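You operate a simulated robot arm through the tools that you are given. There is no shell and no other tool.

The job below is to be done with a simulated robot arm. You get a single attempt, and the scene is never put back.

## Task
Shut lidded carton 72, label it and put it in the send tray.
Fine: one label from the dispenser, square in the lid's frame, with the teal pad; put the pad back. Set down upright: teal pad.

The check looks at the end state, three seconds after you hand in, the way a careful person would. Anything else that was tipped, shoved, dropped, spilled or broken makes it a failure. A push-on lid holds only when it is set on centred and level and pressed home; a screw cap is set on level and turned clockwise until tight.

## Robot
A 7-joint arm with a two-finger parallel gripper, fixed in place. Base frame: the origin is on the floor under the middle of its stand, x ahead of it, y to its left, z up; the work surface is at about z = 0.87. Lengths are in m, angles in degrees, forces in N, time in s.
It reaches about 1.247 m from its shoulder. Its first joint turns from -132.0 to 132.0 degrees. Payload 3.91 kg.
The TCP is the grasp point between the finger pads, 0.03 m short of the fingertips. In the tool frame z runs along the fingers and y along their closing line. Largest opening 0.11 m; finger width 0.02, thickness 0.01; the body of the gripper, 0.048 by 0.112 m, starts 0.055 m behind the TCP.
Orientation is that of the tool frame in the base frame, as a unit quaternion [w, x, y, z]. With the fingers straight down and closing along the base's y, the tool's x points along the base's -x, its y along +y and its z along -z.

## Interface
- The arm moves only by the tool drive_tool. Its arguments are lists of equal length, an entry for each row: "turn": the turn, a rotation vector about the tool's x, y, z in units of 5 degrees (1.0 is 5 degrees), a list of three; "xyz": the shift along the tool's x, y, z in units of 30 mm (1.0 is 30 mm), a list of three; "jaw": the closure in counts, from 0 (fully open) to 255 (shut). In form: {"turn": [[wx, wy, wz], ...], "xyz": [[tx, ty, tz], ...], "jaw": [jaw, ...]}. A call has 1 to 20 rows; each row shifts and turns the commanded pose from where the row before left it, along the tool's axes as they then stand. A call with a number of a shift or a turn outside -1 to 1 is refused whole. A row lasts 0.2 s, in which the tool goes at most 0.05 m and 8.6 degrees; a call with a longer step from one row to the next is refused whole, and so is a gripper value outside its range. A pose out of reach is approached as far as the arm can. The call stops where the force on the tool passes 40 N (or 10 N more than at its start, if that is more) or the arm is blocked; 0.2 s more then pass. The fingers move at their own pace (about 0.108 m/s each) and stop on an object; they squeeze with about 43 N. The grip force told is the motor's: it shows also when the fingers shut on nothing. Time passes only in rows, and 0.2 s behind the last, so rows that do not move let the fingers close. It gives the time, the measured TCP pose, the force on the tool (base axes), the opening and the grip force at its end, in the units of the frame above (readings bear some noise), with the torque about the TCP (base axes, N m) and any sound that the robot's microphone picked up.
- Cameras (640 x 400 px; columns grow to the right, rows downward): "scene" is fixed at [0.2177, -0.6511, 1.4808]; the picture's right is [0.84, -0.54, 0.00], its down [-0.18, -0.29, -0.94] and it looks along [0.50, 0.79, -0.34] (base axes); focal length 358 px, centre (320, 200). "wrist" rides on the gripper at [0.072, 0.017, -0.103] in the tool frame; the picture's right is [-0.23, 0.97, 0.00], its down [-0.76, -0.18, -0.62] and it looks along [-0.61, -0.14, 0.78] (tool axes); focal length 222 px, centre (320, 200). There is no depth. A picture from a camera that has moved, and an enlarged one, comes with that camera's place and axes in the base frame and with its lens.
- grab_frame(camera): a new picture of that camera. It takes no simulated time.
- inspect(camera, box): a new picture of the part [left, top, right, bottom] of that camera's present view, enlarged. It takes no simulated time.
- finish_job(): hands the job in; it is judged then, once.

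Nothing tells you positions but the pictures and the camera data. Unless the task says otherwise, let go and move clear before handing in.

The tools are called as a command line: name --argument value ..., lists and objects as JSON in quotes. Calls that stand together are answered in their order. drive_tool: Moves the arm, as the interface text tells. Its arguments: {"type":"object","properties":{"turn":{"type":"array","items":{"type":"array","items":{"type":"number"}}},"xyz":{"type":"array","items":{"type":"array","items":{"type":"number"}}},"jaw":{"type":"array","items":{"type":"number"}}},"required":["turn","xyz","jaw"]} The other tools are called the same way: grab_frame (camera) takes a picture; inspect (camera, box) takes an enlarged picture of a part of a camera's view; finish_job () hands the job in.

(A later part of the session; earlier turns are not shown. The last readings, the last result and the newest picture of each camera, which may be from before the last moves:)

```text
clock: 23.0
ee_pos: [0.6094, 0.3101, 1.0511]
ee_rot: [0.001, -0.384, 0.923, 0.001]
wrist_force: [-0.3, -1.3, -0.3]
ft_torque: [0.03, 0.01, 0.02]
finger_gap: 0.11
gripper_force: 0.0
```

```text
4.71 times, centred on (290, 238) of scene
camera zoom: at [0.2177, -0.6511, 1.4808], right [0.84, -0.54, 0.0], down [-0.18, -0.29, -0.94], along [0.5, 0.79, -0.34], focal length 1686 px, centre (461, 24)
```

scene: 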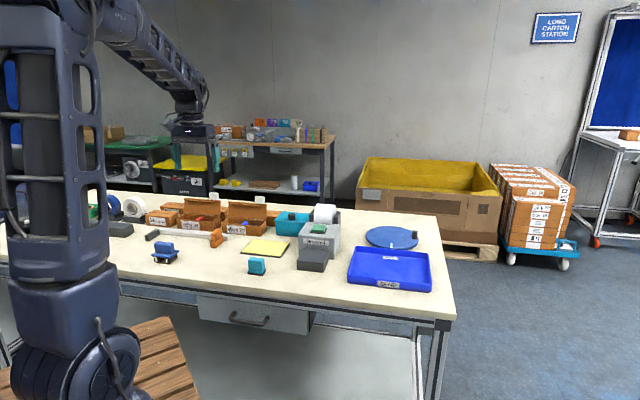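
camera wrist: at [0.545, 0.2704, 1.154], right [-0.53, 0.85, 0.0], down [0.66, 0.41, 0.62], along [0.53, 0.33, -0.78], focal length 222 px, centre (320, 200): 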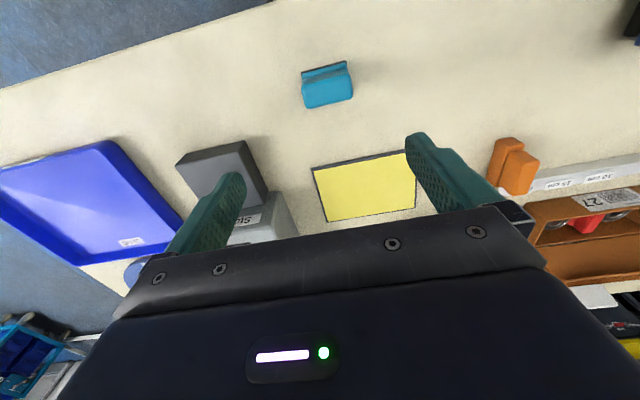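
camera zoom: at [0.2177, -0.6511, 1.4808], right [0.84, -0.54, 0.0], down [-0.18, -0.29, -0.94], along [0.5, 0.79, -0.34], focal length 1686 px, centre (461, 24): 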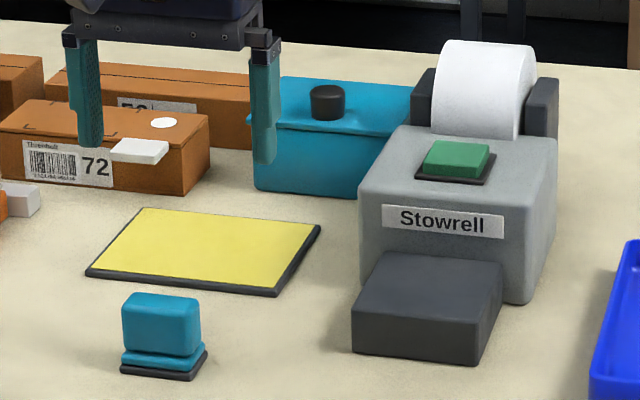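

drive_tool --turn '[[0, 0, 0], [0, 0, 0], [0, 0, 0], [0, 0, 0], [0, 0, 0], [0, 0, 0], [0, 0, 0], [0, 0, 0], [0, 0, 0], [0, 0, 0]]' --xyz '[[-0.833, -0.835, -0.278], [-0.833, -0.835, -0.278], [-0.833, -0.835, -0.278], [-0.833, -0.835, -0.278], [-0.833, -0.835, -0.278], [-0.833, -0.835, -0.278], [0, 0, 0], [0, 0, 0], [0, 0, 0], [0, 0, 0]]' --jaw '[255, 255, 255, 255, 255, 255, 255, 255, 255, 255]'

inspect --camera "scene" --box '[290, 200, 350, 275]'

inspect --camera "wrist" --box '[210, 0, 430, 200]'

```text
clock: 25.2
ee_pos: [0.8199, 0.3129, 1.1007]
ee_rot: [0.0, -0.383, 0.924, 0.0]
wrist_force: [0.5, 0.6, 0.1]
ft_torque: [-0.01, 0.0, -0.03]
finger_gap: 0.0
gripper_force: 37.1
```

```text
5.33 times, centred on (320, 238) of scene
camera zoom: at [0.2177, -0.6511, 1.4808], right [0.84, -0.54, 0.0], down [-0.18, -0.29, -0.94], along [0.5, 0.79, -0.34], focal length 1911 px, centre (320, 0)
```

zoom: 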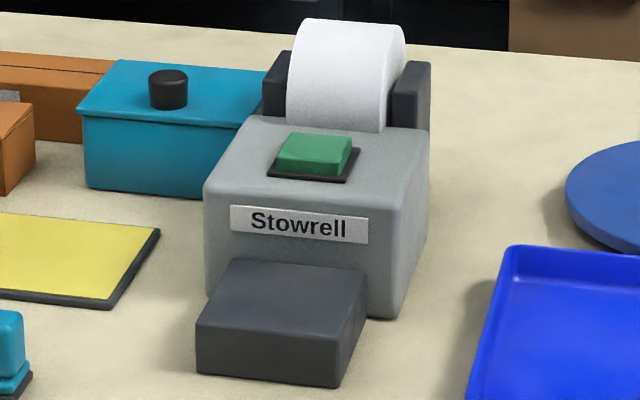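

```text
2.00 times, centred on (320, 100) of wrist
camera zoom: at [0.7567, 0.2734, 1.2038], right [-0.53, 0.85, 0.0], down [0.66, 0.41, 0.62], along [0.53, 0.33, -0.78], focal length 444 px, centre (320, 400)
```

zoom: 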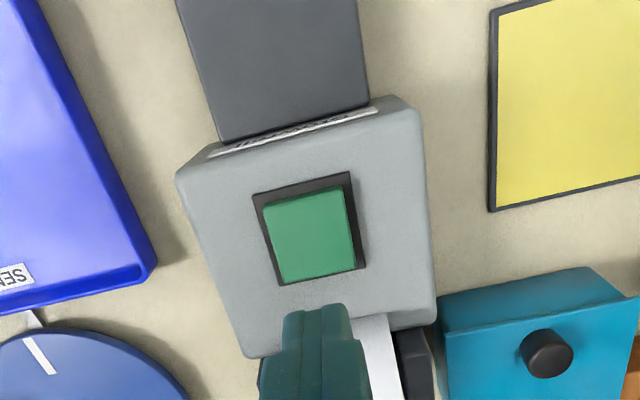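

drive_tool --turn '[[0, 0, 0], [0, 0, 0], [0, 0, 0], [0, 0, 0], [0, 0, 0], [0, 0, 0], [0, 0, 0]]' --xyz '[[-0.1, -0.15, 0.86], [0, 0, 0.86], [0, 0, 0.86], [0, 0, 0.8], [0, 0, 0.1], [0, 0, 0.1], [0, 0, 0.05]]' --jaw '[255, 255, 255, 255, 255, 255, 255]'

inspect --camera "scene" --box '[290, 200, 350, 275]'

```text
clock: 26.8
ee_pos: [0.8256, 0.31, 0.9924]
ee_rot: [0.0, -0.384, 0.924, 0.0]
wrist_force: [-1.4, 1.3, 3.4]
ft_torque: [0.05, -0.02, 0.0]
finger_gap: 0.0001
gripper_force: 37.4
heard: click
```

```text
5.33 times, centred on (320, 238) of scene
camera zoom: at [0.2177, -0.6511, 1.4808], right [0.84, -0.54, 0.0], down [-0.18, -0.29, -0.94], along [0.5, 0.79, -0.34], focal length 1911 px, centre (320, 0)
```

zoom: 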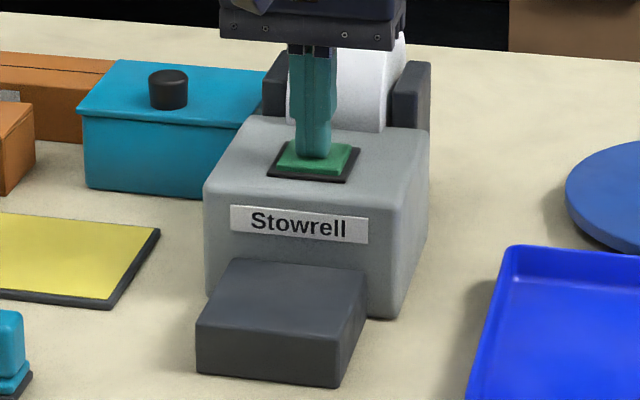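

drive_tool --turn '[[0, 0, 0], [0, 0, 0], [0, 0, 0], [0, 0, 0], [0, 0, 0]]' --xyz '[[0, 0, 0], [0, 0, 0], [0, 0, 0], [0, 0, 0], [0, 0, 0]]' --jaw '[255, 255, 255, 255, 255]'

inspect --camera "scene" --box '[290, 200, 350, 275]'

```text
clock: 28.0
ee_pos: [0.826, 0.309, 0.9928]
ee_rot: [0.0, -0.381, 0.924, 0.0]
wrist_force: [-0.7, 1.4, 3.7]
ft_torque: [0.04, 0.02, -0.01]
finger_gap: 0.0
gripper_force: 38.1
```

```text
5.33 times, centred on (320, 238) of scene
camera zoom: at [0.2177, -0.6511, 1.4808], right [0.84, -0.54, 0.0], down [-0.18, -0.29, -0.94], along [0.5, 0.79, -0.34], focal length 1911 px, centre (320, 0)
```

zoom: 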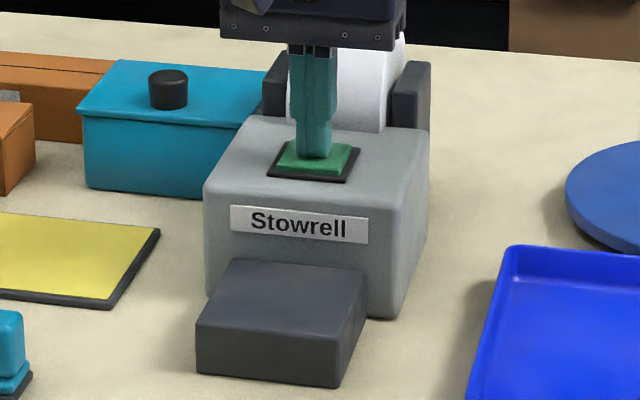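

drive_tool --turn '[[0, 0, 0], [0, 0, 0]]' --xyz '[[0, 0, 0.07], [0, 0, 0]]' --jaw '[255, 255]'

inspect --camera "scene" --box '[290, 200, 350, 275]'

```text
clock: 28.6
ee_pos: [0.8259, 0.3099, 0.9906]
ee_rot: [0.0, -0.383, 0.924, 0.0]
wrist_force: [-1.1, 0.1, 4.5]
ft_torque: [0.04, 0.05, 0.0]
finger_gap: 0.0
gripper_force: 37.7
```

```text
5.33 times, centred on (320, 238) of scene
camera zoom: at [0.2177, -0.6511, 1.4808], right [0.84, -0.54, 0.0], down [-0.18, -0.29, -0.94], along [0.5, 0.79, -0.34], focal length 1911 px, centre (320, 0)
```

zoom: 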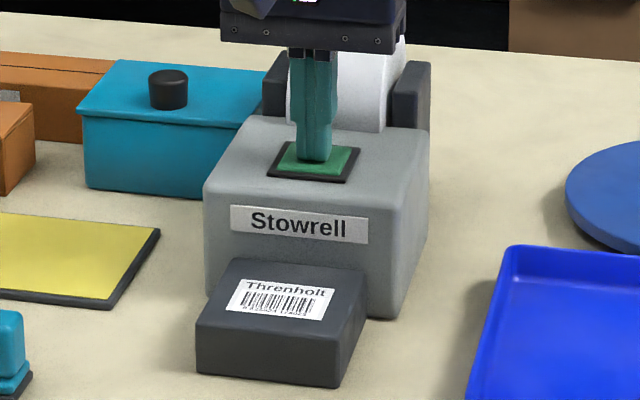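

The deeper press fed one label onto the dark plate. I'll lift off straight up and inspect the label.

drive_tool --turn '[[0, 0, 0], [0, 0, 0], [0, 0, 0], [0, 0, 0], [0, 0, 0], [0, 0, 0], [0, 0, 0], [0, 0, 0]]' --xyz '[[0, 0, -0.8], [0, 0, -1], [0, 0, -1], [0, 0, -1], [0.8, 0, -0.4], [0.8, 0, 0], [0.8, 0, 0], [0.8, 0, 0]]' --jaw '[255, 255, 255, 255, 255, 255, 255, 255]'

grab_frame --camera "wrist"

inspect --camera "scene" --box '[290, 220, 350, 275]'

```text
clock: 30.4
ee_pos: [0.7562, 0.2417, 1.1175]
ee_rot: [0.0, -0.383, 0.924, 0.0]
wrist_force: [1.0, 0.2, -1.1]
ft_torque: [-0.04, 0.04, 0.0]
finger_gap: 0.0
gripper_force: 37.9
```

```text
taken
camera wrist: at [0.6936, 0.2025, 1.2207], right [-0.53, 0.85, 0.0], down [0.66, 0.41, 0.62], along [0.53, 0.33, -0.78], focal length 222 px, centre (320, 200)
```

wrist: 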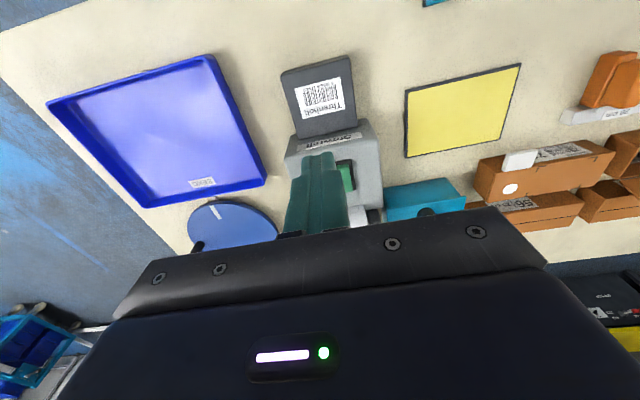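

```text
7.27 times, centred on (320, 248) of scene
camera zoom: at [0.2177, -0.6511, 1.4808], right [0.84, -0.54, 0.0], down [-0.18, -0.29, -0.94], along [0.5, 0.79, -0.34], focal length 2606 px, centre (320, -146)
```

zoom: 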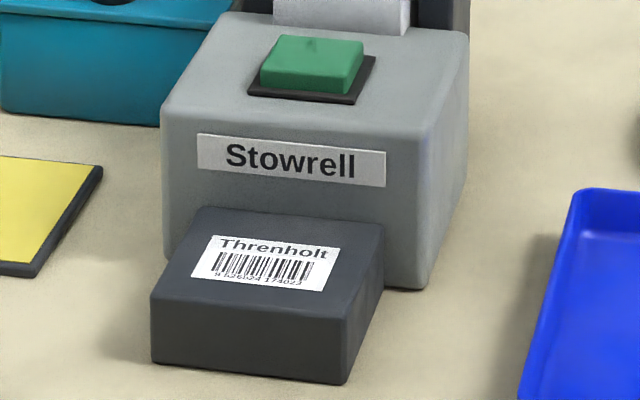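

inspect --camera "wrist" --box '[275, 50, 365, 140]'

inspect --camera "wrist" --box '[465, 120, 625, 230]'

```text
4.44 times, centred on (320, 95) of wrist
camera zoom: at [0.6936, 0.2025, 1.2207], right [-0.53, 0.85, 0.0], down [0.66, 0.41, 0.62], along [0.53, 0.33, -0.78], focal length 987 px, centre (320, 667)
```

zoom: 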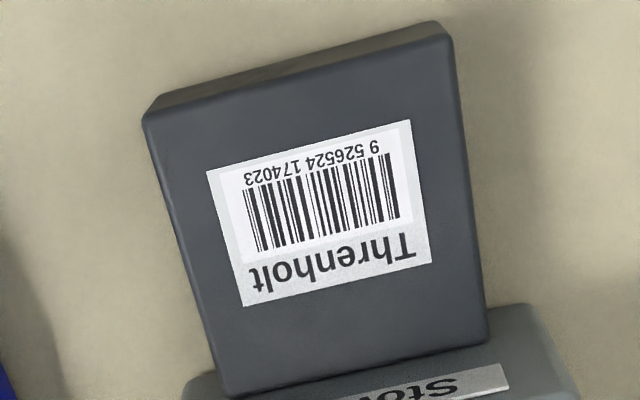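

```text
3.64 times, centred on (545, 175) of wrist
camera zoom: at [0.6936, 0.2025, 1.2207], right [-0.53, 0.85, 0.0], down [0.66, 0.41, 0.62], along [0.53, 0.33, -0.78], focal length 808 px, centre (-498, 291)
```

zoom: 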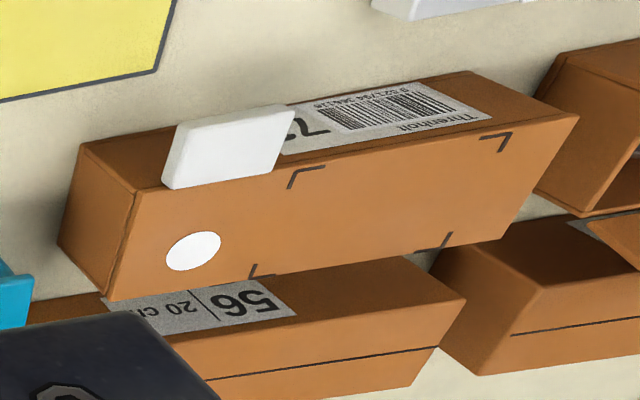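

inspect --camera "scene" --box '[240, 250, 280, 280]'

```text
13.33 times, centred on (260, 265) of scene
camera zoom: at [0.2177, -0.6511, 1.4808], right [0.84, -0.54, 0.0], down [-0.18, -0.29, -0.94], along [0.5, 0.79, -0.34], focal length 4778 px, centre (1120, -667)
```

zoom: 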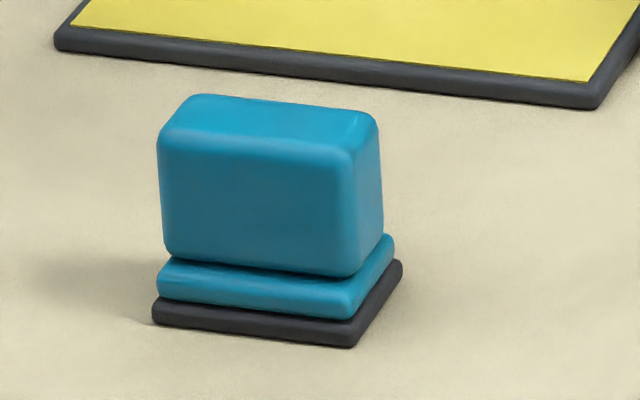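

Exactly one label, about 60×40 mm, lies centred near s=0.365, t=0.712 and square to the bench. Now I'll go over to the teal pad and open the fingers to grip its handle.

drive_tool --turn '[[0, 0, 0], [0, 0, 0], [0, 0, 0], [0, 0, 0], [0, 0, 0], [0, 0, 0], [0, 0, 0], [0, 0, 0], [0, 0, 0], [0, 0, 0]]' --xyz '[[0.4145, 0.911, 0], [0.4145, 0.911, 0], [0.4145, 0.911, 0], [0.4145, 0.911, 0], [0.4145, 0.911, 0], [0.4145, 0.911, 0], [0, 0, 0.9], [0, 0, 0.9], [0, 0, 0.9], [0, 0, 0.9]]' --jaw '[255, 255, 100, 0, 0, 0, 0, 0, 0, 0]'

grab_frame --camera "wrist"

inspect --camera "scene" --box '[220, 220, 300, 285]'

```text
clock: 32.6
ee_pos: [0.5889, 0.3042, 1.0092]
ee_rot: [0.0, -0.383, 0.924, -0.001]
wrist_force: [-0.6, 0.3, 0.3]
ft_torque: [0.03, 0.0, -0.02]
finger_gap: 0.1099
gripper_force: 0.1
```

```text
taken
camera wrist: at [0.5261, 0.2643, 1.1128], right [-0.53, 0.85, 0.0], down [0.66, 0.41, 0.62], along [0.53, 0.33, -0.78], focal length 222 px, centre (320, 200)
```

wrist: 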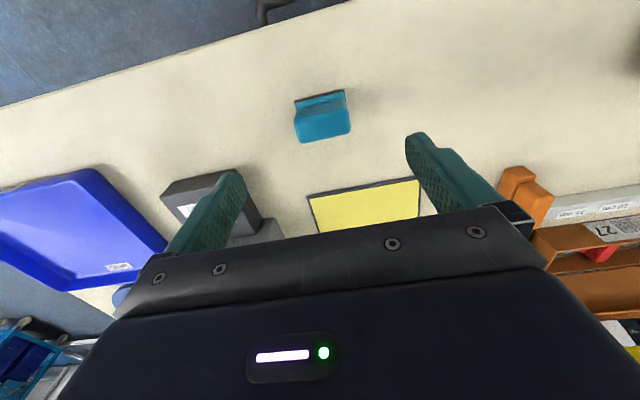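

```text
6.15 times, centred on (260, 252) of scene
camera zoom: at [0.2177, -0.6511, 1.4808], right [0.84, -0.54, 0.0], down [-0.18, -0.29, -0.94], along [0.5, 0.79, -0.34], focal length 2205 px, centre (689, -123)
```

zoom: 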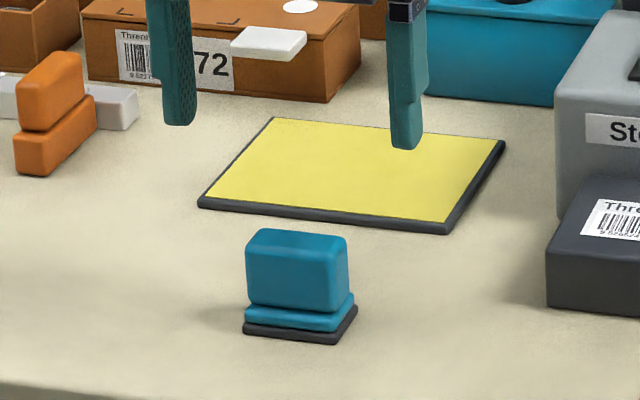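

inspect --camera "wrist" --box '[280, 75, 370, 155]'

```text
5.00 times, centred on (325, 115) of wrist
camera zoom: at [0.5261, 0.2643, 1.1128], right [-0.53, 0.85, 0.0], down [0.66, 0.41, 0.62], along [0.53, 0.33, -0.78], focal length 1111 px, centre (295, 625)
```

zoom: 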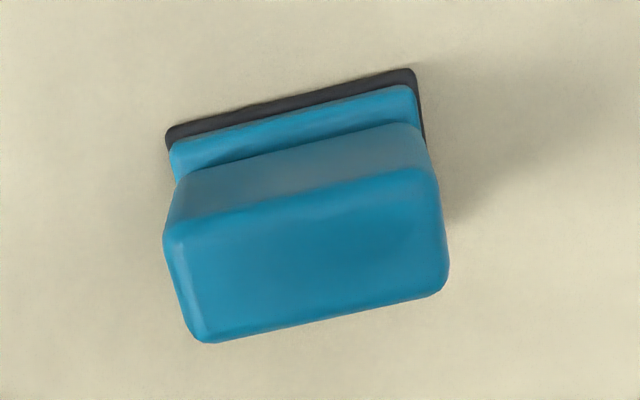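

drive_tool --turn '[[0, 0, 0], [0, 0, 0], [0, 0, 0], [0, 0, 0]]' --xyz '[[0, 0.05, 0.9], [0, 0, 0.9], [0, 0, 0.9], [0, 0, 0.25]]' --jaw '[0, 0, 0, 0]'

inspect --camera "scene" --box '[220, 220, 300, 285]'

grab_frame --camera "wrist"

```text
clock: 33.6
ee_pos: [0.5874, 0.3066, 0.9217]
ee_rot: [0.0, -0.382, 0.924, -0.001]
wrist_force: [0.1, 0.5, -0.4]
ft_torque: [-0.03, 0.03, -0.03]
finger_gap: 0.11
gripper_force: 0.1
```

```text
6.15 times, centred on (260, 252) of scene
camera zoom: at [0.2177, -0.6511, 1.4808], right [0.84, -0.54, 0.0], down [-0.18, -0.29, -0.94], along [0.5, 0.79, -0.34], focal length 2205 px, centre (689, -123)
```

zoom: 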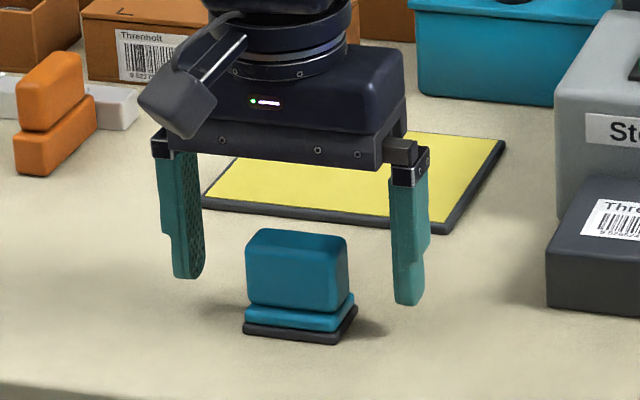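

```text
taken
camera wrist: at [0.5245, 0.2668, 1.0233], right [-0.53, 0.85, 0.0], down [0.66, 0.41, 0.62], along [0.53, 0.33, -0.78], focal length 222 px, centre (320, 200)
```

wrist: 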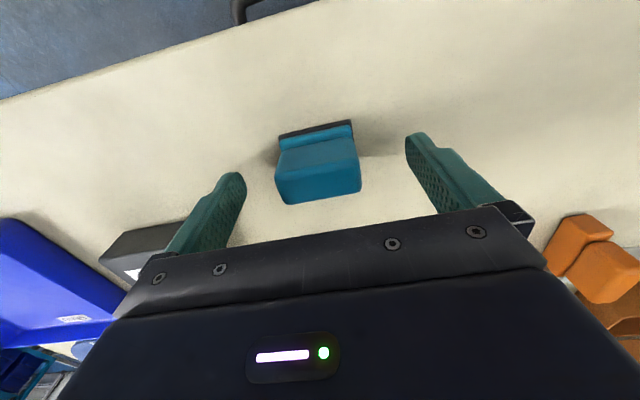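

drive_tool --turn '[[0, 0, 0], [0, 0, 0], [0, 0, 0], [0, 0, 0], [0, 0, 0]]' --xyz '[[0.03, -0.03, 0.06], [0, 0, 0], [0, 0, 0], [0, 0, 0], [0, 0, 0]]' --jaw '[0, 255, 255, 255, 255]'

inspect --camera "scene" --box '[220, 220, 300, 285]'

grab_frame --camera "wrist"

```text
clock: 34.8
ee_pos: [0.5886, 0.3043, 0.9181]
ee_rot: [-0.001, -0.382, 0.924, 0.0]
wrist_force: [0.1, 0.1, 0.0]
ft_torque: [-0.01, 0.01, -0.01]
finger_gap: 0.0492
gripper_force: 43.9
```

```text
6.15 times, centred on (260, 252) of scene
camera zoom: at [0.2177, -0.6511, 1.4808], right [0.84, -0.54, 0.0], down [-0.18, -0.29, -0.94], along [0.5, 0.79, -0.34], focal length 2205 px, centre (689, -123)
```

zoom: 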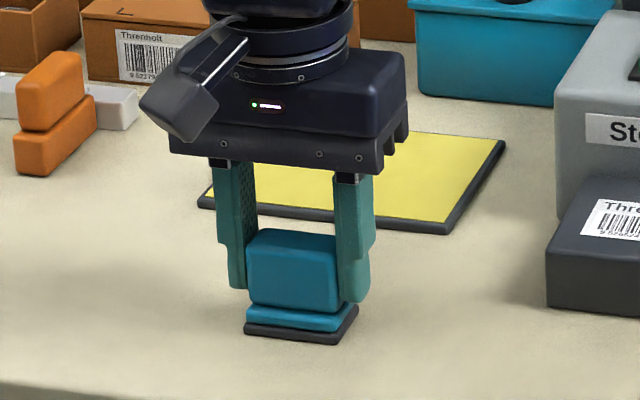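

```text
taken
camera wrist: at [0.5246, 0.2654, 1.022], right [-0.53, 0.85, 0.0], down [0.66, 0.41, 0.62], along [0.53, 0.33, -0.78], focal length 222 px, centre (320, 200)
```

wrist: 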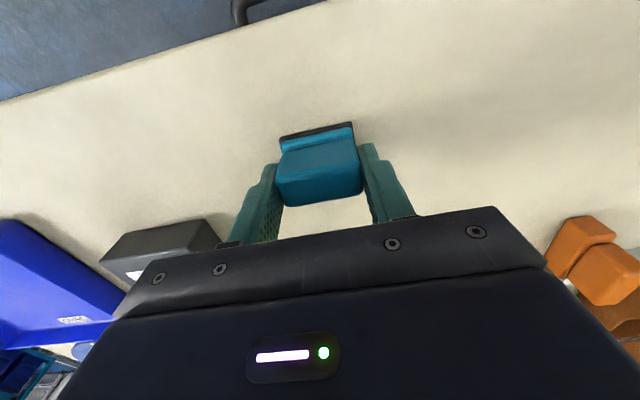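

The pad is held firmly (gap 49 mm). I'm lifting it and carrying it over the label on the dispenser plate.

drive_tool --turn '[[0, 0, 0], [0, 0, 0], [0, 0, 0], [0, 0, 0], [0, 0, 0], [0, 0, 0], [0, 0, 0], [0, 0, 0], [0, 0, 0], [0, 0, 0], [0, 0, 0], [0, 0, 0]]' --xyz '[[0, 0, -0.5], [0, 0, -0.9], [0, 0, -0.9], [0, 0, -0.9], [0, 0, -0.9], [-0.45, -0.917, 0], [-0.45, -0.917, 0], [-0.45, -0.917, 0], [-0.45, -0.917, 0], [-0.45, -0.917, 0], [-0.45, -0.917, 0], [0, 0, 0]]' --jaw '[255, 255, 255, 255, 255, 255, 255, 255, 255, 255, 255, 255]'

grab_frame --camera "wrist"

inspect --camera "scene" --box '[270, 195, 370, 275]'

```text
clock: 37.4
ee_pos: [0.7617, 0.2446, 1.0419]
ee_rot: [0.0, -0.383, 0.924, 0.0]
wrist_force: [0.3, 0.9, 0.3]
ft_torque: [0.0, 0.0, -0.01]
finger_gap: 0.0001
gripper_force: 38.0
```

```text
taken
camera wrist: at [0.6988, 0.205, 1.1451], right [-0.53, 0.85, 0.0], down [0.66, 0.41, 0.62], along [0.53, 0.33, -0.78], focal length 222 px, centre (320, 200)
```

wrist: 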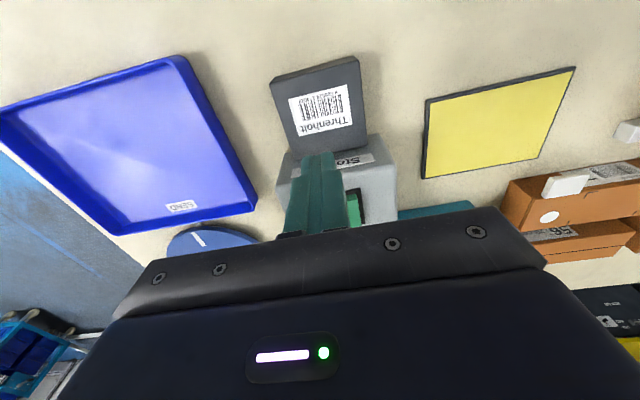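

```text
5.00 times, centred on (320, 235) of scene
camera zoom: at [0.2177, -0.6511, 1.4808], right [0.84, -0.54, 0.0], down [-0.18, -0.29, -0.94], along [0.5, 0.79, -0.34], focal length 1792 px, centre (320, 25)
```

zoom: 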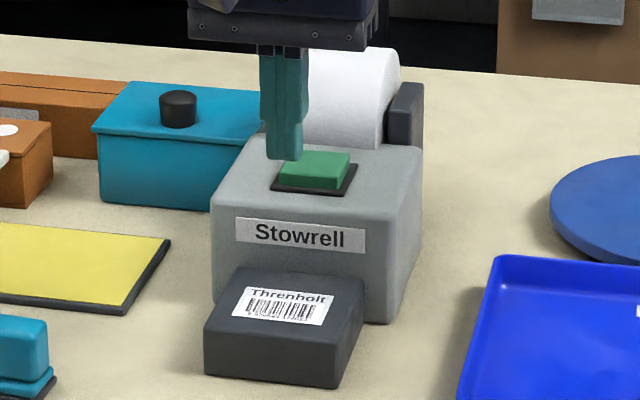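

The fingers closed on nothing, so the pad slipped out during the lift. I'll look at where it is and how it's standing.

inspect --camera "scene" --box '[220, 230, 310, 295]'

grab_frame --camera "scene"

```text
6.15 times, centred on (265, 262) of scene
camera zoom: at [0.2177, -0.6511, 1.4808], right [0.84, -0.54, 0.0], down [-0.18, -0.29, -0.94], along [0.5, 0.79, -0.34], focal length 2205 px, centre (658, -185)
```

zoom: 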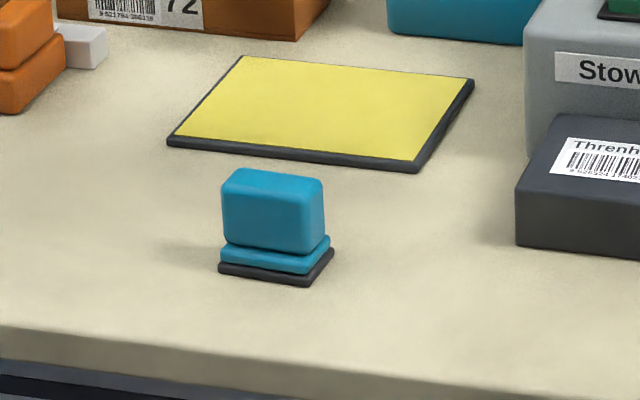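

```text
taken
```

scene: 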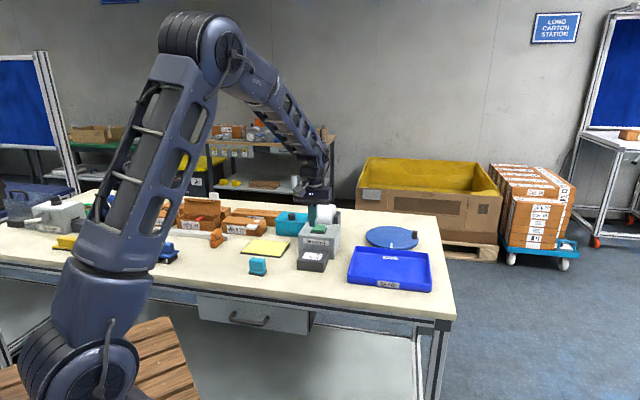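

The pad is still upright on the bench, shifted about 2 mm; it slid out right at the start of the lift. I'll go back over it, re-measure, and take a deeper, slower grip.

drive_tool --turn '[[0, 0, 0], [0, 0, 0], [0, 0, 0], [0, 0, 0], [0, 0, 0], [0, 0, 0], [0, 0, 0], [0, 0, 0]]' --xyz '[[0.45, 0.917, 0], [0.45, 0.917, 0], [0.45, 0.917, 0], [0.45, 0.917, 0], [0.45, 0.917, 0], [0.45, 0.917, 0], [0, 0, 0.9], [0, 0, 0]]' --jaw '[255, 255, 255, 100, 0, 0, 0, 0]'

inspect --camera "wrist" --box '[280, 75, 370, 155]'

inspect --camera "scene" --box '[240, 250, 280, 280]'

```text
clock: 39.2
ee_pos: [0.5869, 0.3024, 1.0165]
ee_rot: [-0.001, -0.383, 0.924, 0.001]
wrist_force: [0.0, -1.1, 1.0]
ft_torque: [0.01, 0.02, 0.02]
finger_gap: 0.11
gripper_force: 0.1
```

```text
5.00 times, centred on (325, 115) of wrist
camera zoom: at [0.5237, 0.2643, 1.1195], right [-0.53, 0.85, 0.0], down [0.66, 0.41, 0.62], along [0.53, 0.33, -0.78], focal length 1111 px, centre (295, 625)
```

zoom: 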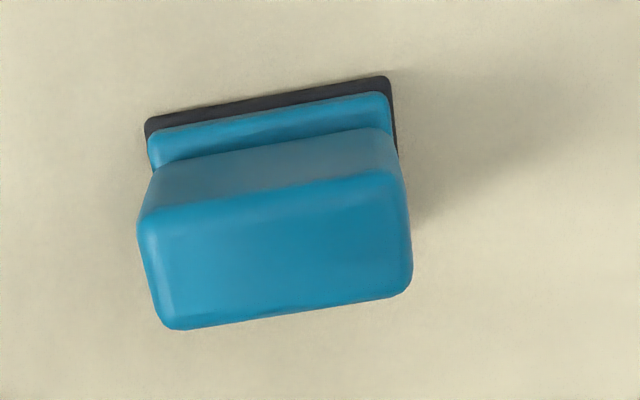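

```text
13.33 times, centred on (260, 265) of scene
camera zoom: at [0.2177, -0.6511, 1.4808], right [0.84, -0.54, 0.0], down [-0.18, -0.29, -0.94], along [0.5, 0.79, -0.34], focal length 4778 px, centre (1120, -667)
```

zoom: 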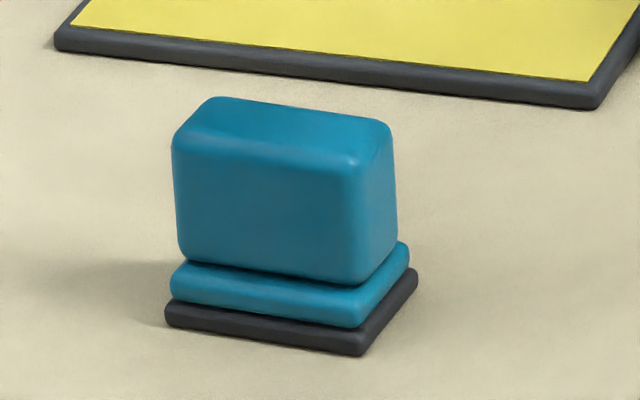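

drive_tool --turn '[[0, 0, 0.88], [0, 0, 0], [0, 0, 0], [0, 0, 0], [0, 0, 0], [0, 0, 0], [0, 0, 0], [0, 0, 0], [0, 0, 0]]' --xyz '[[-0.03, -0.09, 0], [0, 0, 0.9], [0, 0, 0.9], [0, 0, 0.9], [0, 0, 0.65], [0, 0, 0], [0, 0, 0], [0, 0, 0], [0, 0, 0]]' --jaw '[0, 0, 0, 0, 0, 255, 255, 255, 255]'

inspect --camera "scene" --box '[240, 240, 280, 280]'

inspect --camera "wrist" --box '[250, 100, 400, 240]'

```text
clock: 41.2
ee_pos: [0.5907, 0.3031, 0.9139]
ee_rot: [0.0, -0.347, 0.938, 0.001]
wrist_force: [0.8, 0.1, -0.5]
ft_torque: [0.0, -0.03, 0.01]
finger_gap: 0.0494
gripper_force: 42.4
```

```text
10.00 times, centred on (260, 260) of scene
camera zoom: at [0.2177, -0.6511, 1.4808], right [0.84, -0.54, 0.0], down [-0.18, -0.29, -0.94], along [0.5, 0.79, -0.34], focal length 3583 px, centre (920, -400)
```

zoom: 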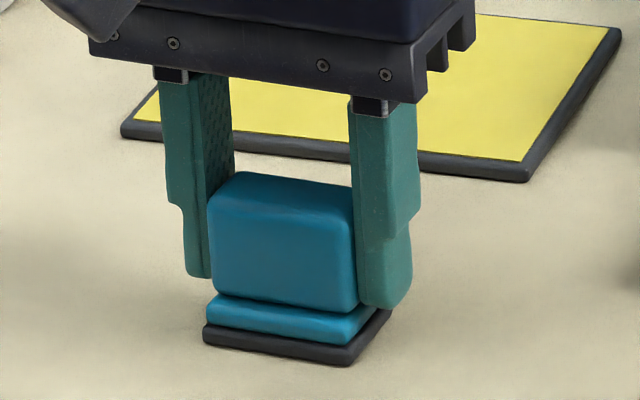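

```text
2.86 times, centred on (325, 170) of wrist
camera zoom: at [0.5247, 0.2686, 1.0173], right [-0.46, 0.89, 0.0], down [0.69, 0.36, 0.62], along [0.55, 0.29, -0.78], focal length 635 px, centre (306, 286)
```

zoom: 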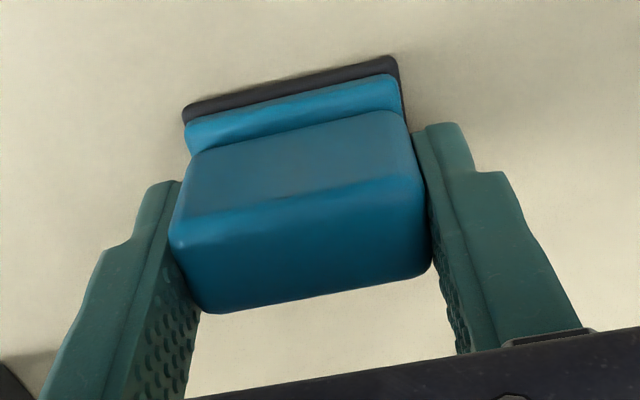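

drive_tool --turn '[[0, 0, 0], [0, 0, 0], [0, 0, 0]]' --xyz '[[0, 0, -0.07], [0, 0, -0.07], [0, 0, -0.07]]' --jaw '[255, 255, 255]'

inspect --camera "scene" --box '[240, 240, 280, 280]'

```text
clock: 42.0
ee_pos: [0.5916, 0.3025, 0.9204]
ee_rot: [0.0, -0.347, 0.938, -0.001]
wrist_force: [-0.1, 0.2, -0.4]
ft_torque: [-0.05, -0.03, -0.02]
finger_gap: 0.0493
gripper_force: 42.8
```

```text
10.00 times, centred on (260, 260) of scene
camera zoom: at [0.2177, -0.6511, 1.4808], right [0.84, -0.54, 0.0], down [-0.18, -0.29, -0.94], along [0.5, 0.79, -0.34], focal length 3583 px, centre (920, -400)
```

zoom: 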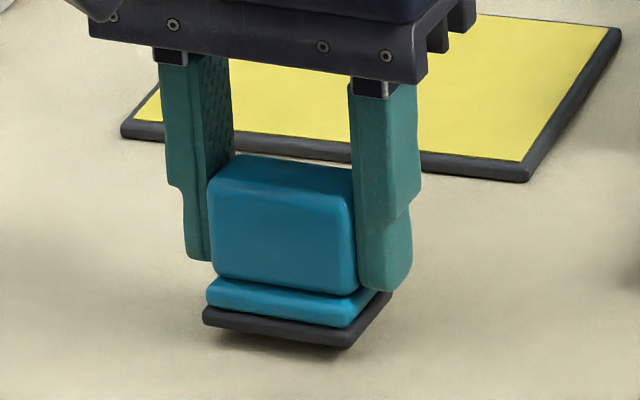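

drive_tool --turn '[[0, 0, 0], [0, 0, 0], [0, 0, 0]]' --xyz '[[0, 0, -0.15], [0, 0, -0.2], [0, 0, -0.2]]' --jaw '[255, 255, 255]'

inspect --camera "scene" --box '[240, 230, 290, 280]'

```text
clock: 42.8
ee_pos: [0.5908, 0.3037, 0.9372]
ee_rot: [0.0, -0.347, 0.938, 0.0]
wrist_force: [0.5, 0.4, -0.7]
ft_torque: [-0.02, -0.01, 0.0]
finger_gap: 0.0495
gripper_force: 42.9
```

```text
8.00 times, centred on (265, 255) of scene
camera zoom: at [0.2177, -0.6511, 1.4808], right [0.84, -0.54, 0.0], down [-0.18, -0.29, -0.94], along [0.5, 0.79, -0.34], focal length 2867 px, centre (760, -240)
```

zoom: 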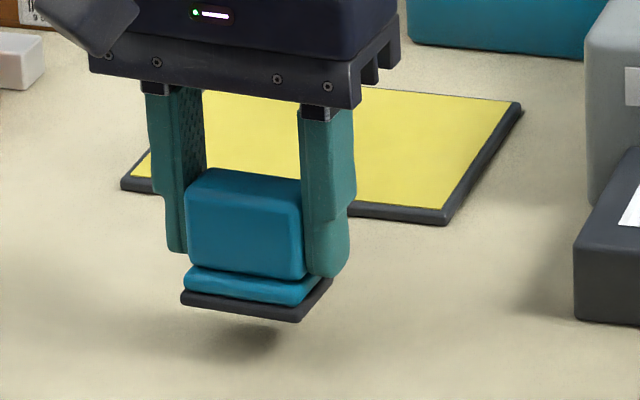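

drive_tool --turn '[[0, 0, 0], [0, 0, 0], [0, 0, 0], [0, 0, 0], [0, 0, 0], [0, 0, 0], [0, 0, -0.3], [0, 0, -0.3], [0, 0, -0.28]]' --xyz '[[0, 0, -0.3], [0, 0, -0.4], [0, 0, -0.4], [0, 0, -0.4], [0, 0, -0.4], [0, 0, -0.3], [0, 0, 0], [0, 0, 0], [0, 0, 0]]' --jaw '[255, 255, 255, 255, 255, 255, 255, 255, 255]'

inspect --camera "scene" --box '[230, 210, 300, 280]'

```text
clock: 44.8
ee_pos: [0.5906, 0.3032, 1.0024]
ee_rot: [0.0, -0.383, 0.924, -0.001]
wrist_force: [0.3, -0.1, -0.2]
ft_torque: [-0.01, 0.01, 0.04]
finger_gap: 0.0492
gripper_force: 43.8
```

```text
5.71 times, centred on (265, 245) of scene
camera zoom: at [0.2177, -0.6511, 1.4808], right [0.84, -0.54, 0.0], down [-0.18, -0.29, -0.94], along [0.5, 0.79, -0.34], focal length 2048 px, centre (634, -57)
```

zoom: 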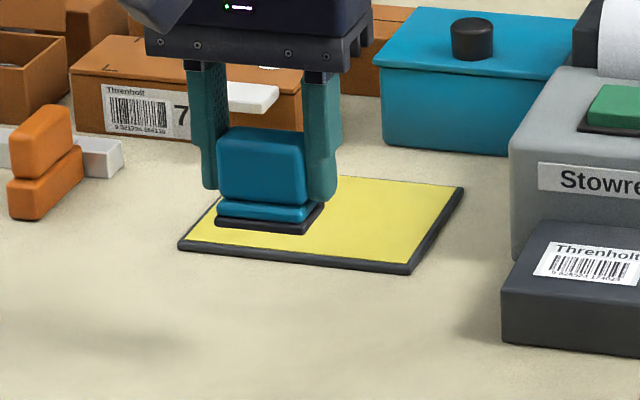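

drive_tool --turn '[[0, 0, 0], [0, 0, 0], [0, 0, 0], [0, 0, 0], [0, 0, 0], [0, 0, 0], [0, 0, 0], [0, 0, 0], [0, 0, 0], [0, 0, 0], [0, 0, 0], [0, 0, 0], [0, 0, 0], [0, 0, 0], [0, 0, 0]]' --xyz '[[-0.1, -0.2, 0], [-0.195, -0.385, 0], [-0.195, -0.385, 0], [-0.195, -0.385, 0], [-0.195, -0.385, 0], [-0.195, -0.385, 0], [-0.195, -0.385, 0], [-0.195, -0.385, 0], [-0.195, -0.385, 0], [-0.195, -0.385, 0], [-0.195, -0.385, 0], [-0.195, -0.385, 0], [-0.195, -0.385, 0], [-0.195, -0.385, 0], [-0.098, -0.188, 0]]' --jaw '[255, 255, 255, 255, 255, 255, 255, 255, 255, 255, 255, 255, 255, 255, 255]'

inspect --camera "scene" --box '[270, 195, 370, 280]'

grab_frame --camera "wrist"

```text
clock: 48.0
ee_pos: [0.7645, 0.2478, 1.0013]
ee_rot: [0.0, -0.383, 0.924, 0.0]
wrist_force: [-0.5, -0.4, -0.8]
ft_torque: [-0.01, -0.02, 0.02]
finger_gap: 0.0492
gripper_force: 42.9
```

```text
4.71 times, centred on (320, 238) of scene
camera zoom: at [0.2177, -0.6511, 1.4808], right [0.84, -0.54, 0.0], down [-0.18, -0.29, -0.94], along [0.5, 0.79, -0.34], focal length 1686 px, centre (320, 24)
```

zoom: 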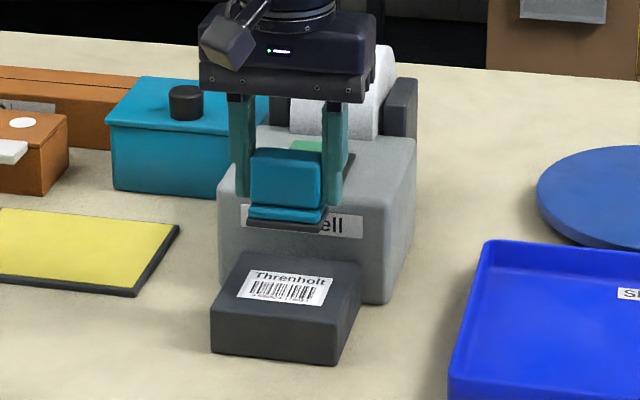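

```text
taken
camera wrist: at [0.7016, 0.2077, 1.1055], right [-0.53, 0.85, 0.0], down [0.66, 0.41, 0.62], along [0.53, 0.33, -0.78], focal length 222 px, centre (320, 200)
```

wrist: 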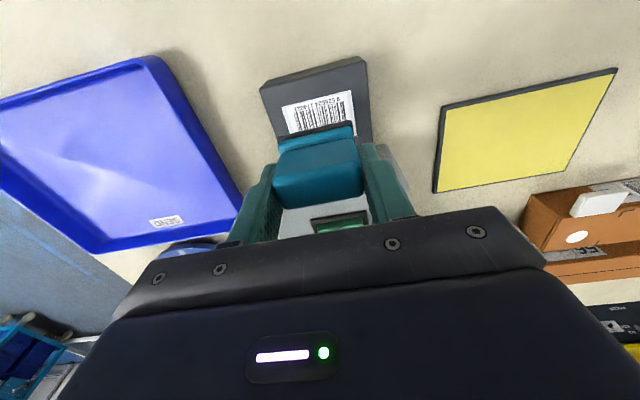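

drive_tool --turn '[[0, 0, 0], [0, 0, 0], [0, 0, 0], [0, 0, 0], [0, 0, 0]]' --xyz '[[0.04, 0, 0.25], [0, 0, 0.35], [0, 0, 0.35], [0, 0, 0.35], [0, 0, 0.2]]' --jaw '[255, 255, 255, 255, 255]'

inspect --camera "scene" --box '[285, 220, 345, 275]'

```text
clock: 49.2
ee_pos: [0.7621, 0.2455, 0.9576]
ee_rot: [0.0, -0.384, 0.924, -0.001]
wrist_force: [0.3, -0.2, -0.1]
ft_torque: [0.01, 0.0, 0.0]
finger_gap: 0.049
gripper_force: 42.6
```

```text
7.27 times, centred on (315, 248) of scene
camera zoom: at [0.2177, -0.6511, 1.4808], right [0.84, -0.54, 0.0], down [-0.18, -0.29, -0.94], along [0.5, 0.79, -0.34], focal length 2606 px, centre (356, -146)
```

zoom: 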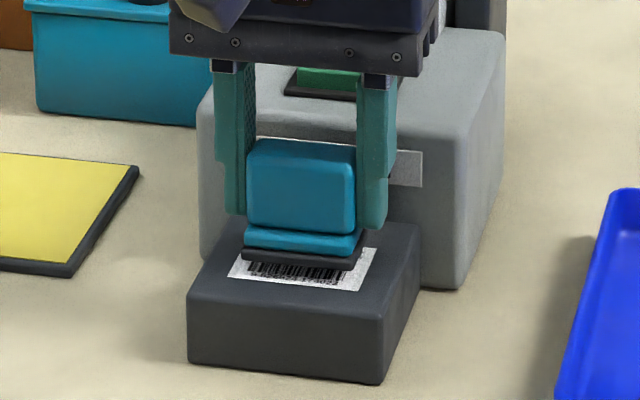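

drive_tool --turn '[[0, 0, 0], [0, 0, 0], [0, 0, 0], [0, 0, 0]]' --xyz '[[0, 0, 0.07], [0, 0, 0.06], [0, 0, 0.05], [0, 0, 0]]' --jaw '[255, 255, 255, 255]'

inspect --camera "scene" --box '[285, 220, 345, 275]'

```text
clock: 50.2
ee_pos: [0.7635, 0.2452, 0.9509]
ee_rot: [0.0, -0.383, 0.924, 0.001]
wrist_force: [0.0, -0.8, -1.4]
ft_torque: [0.0, -0.01, -0.05]
finger_gap: 0.0493
gripper_force: 42.9
```

```text
7.27 times, centred on (315, 248) of scene
camera zoom: at [0.2177, -0.6511, 1.4808], right [0.84, -0.54, 0.0], down [-0.18, -0.29, -0.94], along [0.5, 0.79, -0.34], focal length 2606 px, centre (356, -146)
```

zoom: 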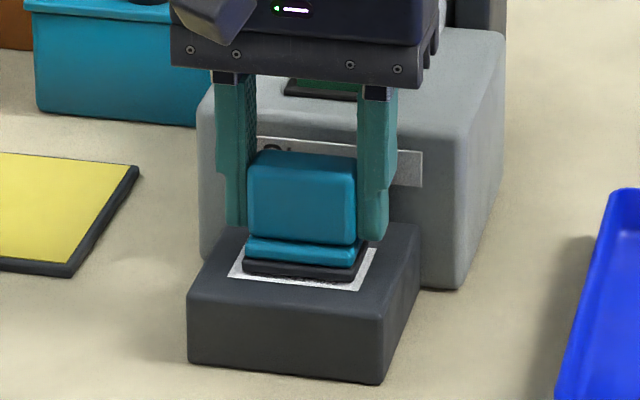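

Nearly in contact: the pad is centred over the label. I'll press gently in small steps until a light force shows.

drive_tool --turn '[[0, 0, 0], [0, 0, 0]]' --xyz '[[0, 0, 0.05], [0, 0, 0.04]]' --jaw '[255, 255]'

```text
clock: 50.8
ee_pos: [0.7627, 0.247, 0.9506]
ee_rot: [0.0, -0.383, 0.924, 0.0]
wrist_force: [-0.3, -2.4, 7.0]
ft_torque: [-0.05, 0.12, 0.01]
finger_gap: 0.0492
gripper_force: 43.4
```

drive_tool --turn '[[0, 0, 0], [0, 0, 0]]' --xyz '[[0, 0, 0.03], [0, 0, 0]]' --jaw '[255, 255]'

```text
clock: 51.4
ee_pos: [0.763, 0.246, 0.9506]
ee_rot: [0.002, -0.382, 0.924, 0.0]
wrist_force: [4.8, -1.0, 25.2]
ft_torque: [-0.04, 0.01, 0.03]
finger_gap: 0.0491
gripper_force: 43.7
```

drive_tool --turn '[[0, 0, 0], [0, 0, 0], [0, 0, 0], [0, 0, 0], [0, 0, 0], [0, 0, 0]]' --xyz '[[0, 0, -0.12], [0, 0, -0.1], [0, 0, -0.15], [0, 0, -0.25], [0, 0, -0.35], [0, 0, -0.35]]' --jaw '[255, 255, 255, 255, 255, 255]'

inspect --camera "scene" --box '[285, 210, 345, 275]'

inspect --camera "wrist" --box '[220, 50, 420, 230]'

```text
clock: 52.8
ee_pos: [0.7626, 0.2458, 0.9883]
ee_rot: [0.0, -0.383, 0.924, -0.001]
wrist_force: [-0.2, 0.8, -0.3]
ft_torque: [0.04, 0.01, -0.02]
finger_gap: 0.0492
gripper_force: 43.3
```

```text
6.15 times, centred on (315, 242) of scene
camera zoom: at [0.2177, -0.6511, 1.4808], right [0.84, -0.54, 0.0], down [-0.18, -0.29, -0.94], along [0.5, 0.79, -0.34], focal length 2205 px, centre (351, -62)
```

zoom: 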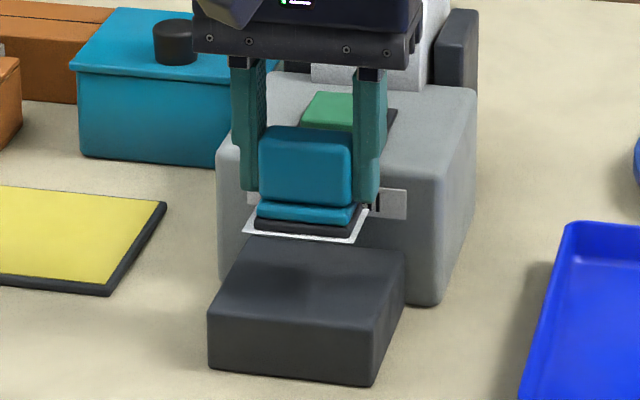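

```text
2.22 times, centred on (320, 140) of wrist
camera zoom: at [0.7004, 0.2064, 1.0915], right [-0.53, 0.85, 0.0], down [0.66, 0.41, 0.62], along [0.53, 0.33, -0.78], focal length 494 px, centre (320, 333)
```

zoom: 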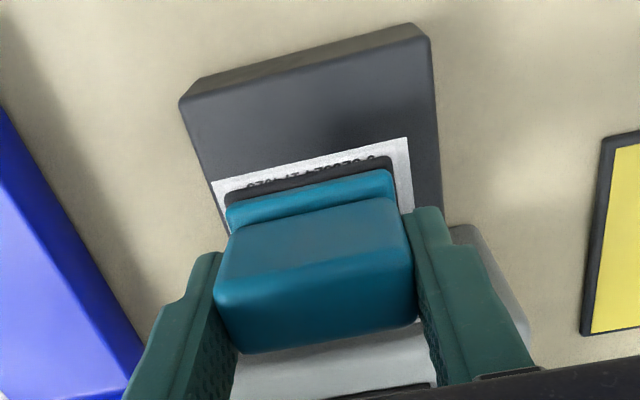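

The label has come up with the pad and the plate is empty. I'll raise it and carry it slowly over to carton 72.

drive_tool --turn '[[0, 0, 0], [0, 0, 0], [0, 0, 0], [0, 0, 0], [0, 0, 0], [0, 0, 0], [0, 0, 0], [0, 0, 0], [0, 0, 0], [0, 0, 0], [0, 0, 0], [0, 0, 0], [0, 0, 0], [0, 0, 0], [0, 0, 0], [0, 0, 0], [0, 0, 0], [0, 0, 0], [0, 0, 0]]' --xyz '[[0, 0, -0.3], [0, 0, -0.4], [0, 0, -0.4], [0, 0, -0.4], [0, 0, -0.4], [0, 0, -0.4], [0, 0, -0.4], [0, 0, -0.3], [-0.15, 0.25, 0], [-0.278, 0.483, 0], [-0.278, 0.483, 0], [-0.278, 0.483, 0], [-0.278, 0.483, 0], [-0.278, 0.483, 0], [-0.278, 0.483, 0], [-0.278, 0.483, 0], [-0.278, 0.483, 0], [-0.278, 0.483, 0], [-0.278, 0.483, 0]]' --jaw '[255, 255, 255, 255, 255, 255, 255, 255, 255, 255, 255, 255, 255, 255, 255, 255, 255, 255, 255]'

```text
clock: 56.8
ee_pos: [0.7179, 0.4168, 1.0781]
ee_rot: [0.0, -0.383, 0.924, 0.0]
wrist_force: [0.4, -0.2, -0.3]
ft_torque: [0.03, 0.04, -0.02]
finger_gap: 0.0493
gripper_force: 43.1
```

drive_tool --turn '[[0, 0, 0], [0, 0, 0], [0, 0, 0], [0, 0, 0], [0, 0, 0], [0, 0, 0], [0, 0, 0], [0, 0, 0], [0, 0, 0], [0, 0, 0], [0, 0, 0], [0, 0, 0], [0, 0, 0], [0, 0, 0], [0, 0, 0]]' --xyz '[[-0.264, 0.466, 0], [-0.264, 0.466, 0], [-0.264, 0.466, 0], [-0.264, 0.466, 0], [-0.264, 0.466, 0], [-0.264, 0.466, 0], [-0.264, 0.466, 0], [-0.264, 0.466, 0], [-0.264, 0.466, 0], [-0.264, 0.466, 0], [-0.264, 0.466, 0], [-0.264, 0.466, 0], [-0.264, 0.466, 0], [-0.15, 0.25, 0], [-0.12, 0.22, 0]]' --jaw '[255, 255, 255, 255, 255, 255, 255, 255, 255, 255, 255, 255, 255, 255, 255]'

grab_frame --camera "wrist"

inspect --camera "scene" --box '[200, 165, 300, 240]'

```text
clock: 60.0
ee_pos: [0.6562, 0.632, 1.0768]
ee_rot: [-0.001, -0.382, 0.924, 0.0]
wrist_force: [-1.0, 0.0, -1.4]
ft_torque: [-0.02, 0.0, -0.04]
finger_gap: 0.0491
gripper_force: 43.2
```

```text
taken
camera wrist: at [0.5936, 0.5932, 1.1804], right [-0.53, 0.85, 0.0], down [0.66, 0.41, 0.62], along [0.53, 0.33, -0.78], focal length 222 px, centre (320, 200)
```

wrist: 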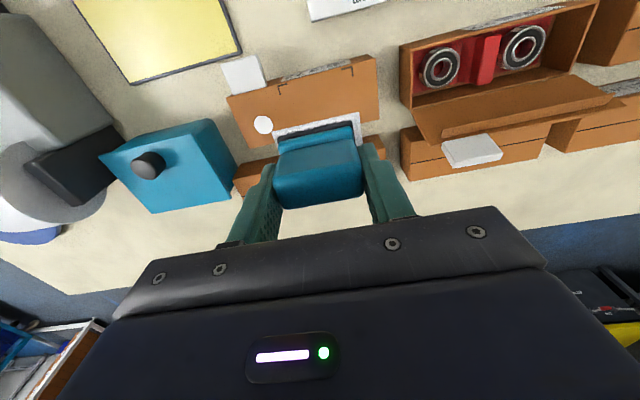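

```text
5.33 times, centred on (250, 202) of scene
camera zoom: at [0.2177, -0.6511, 1.4808], right [0.84, -0.54, 0.0], down [-0.18, -0.29, -0.94], along [0.5, 0.79, -0.34], focal length 1911 px, centre (693, 187)
```

zoom: 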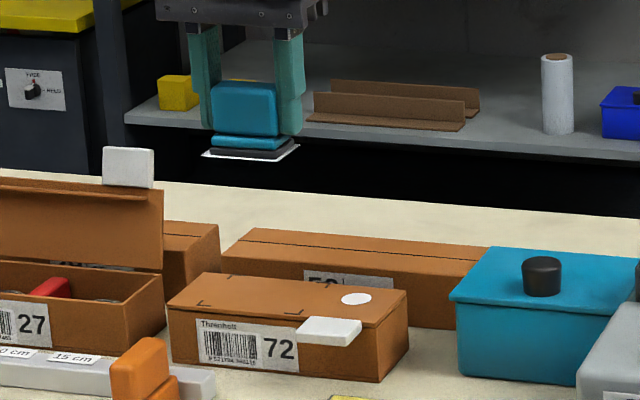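

inspect --camera "wrist" --box '[220, 40, 400, 170]'

```text
3.08 times, centred on (310, 105) of wrist
camera zoom: at [0.5936, 0.5932, 1.1804], right [-0.53, 0.85, 0.0], down [0.66, 0.41, 0.62], along [0.53, 0.33, -0.78], focal length 684 px, centre (351, 492)
```

zoom: 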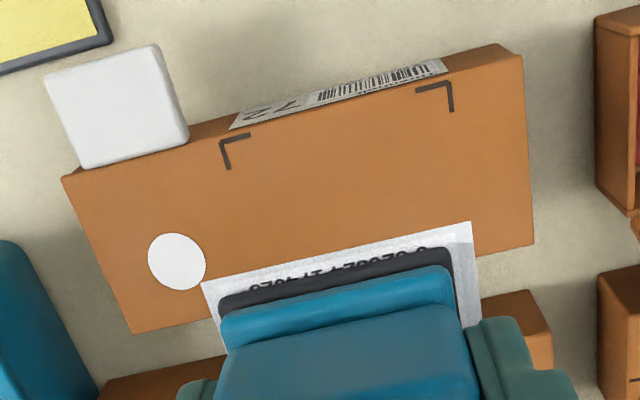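

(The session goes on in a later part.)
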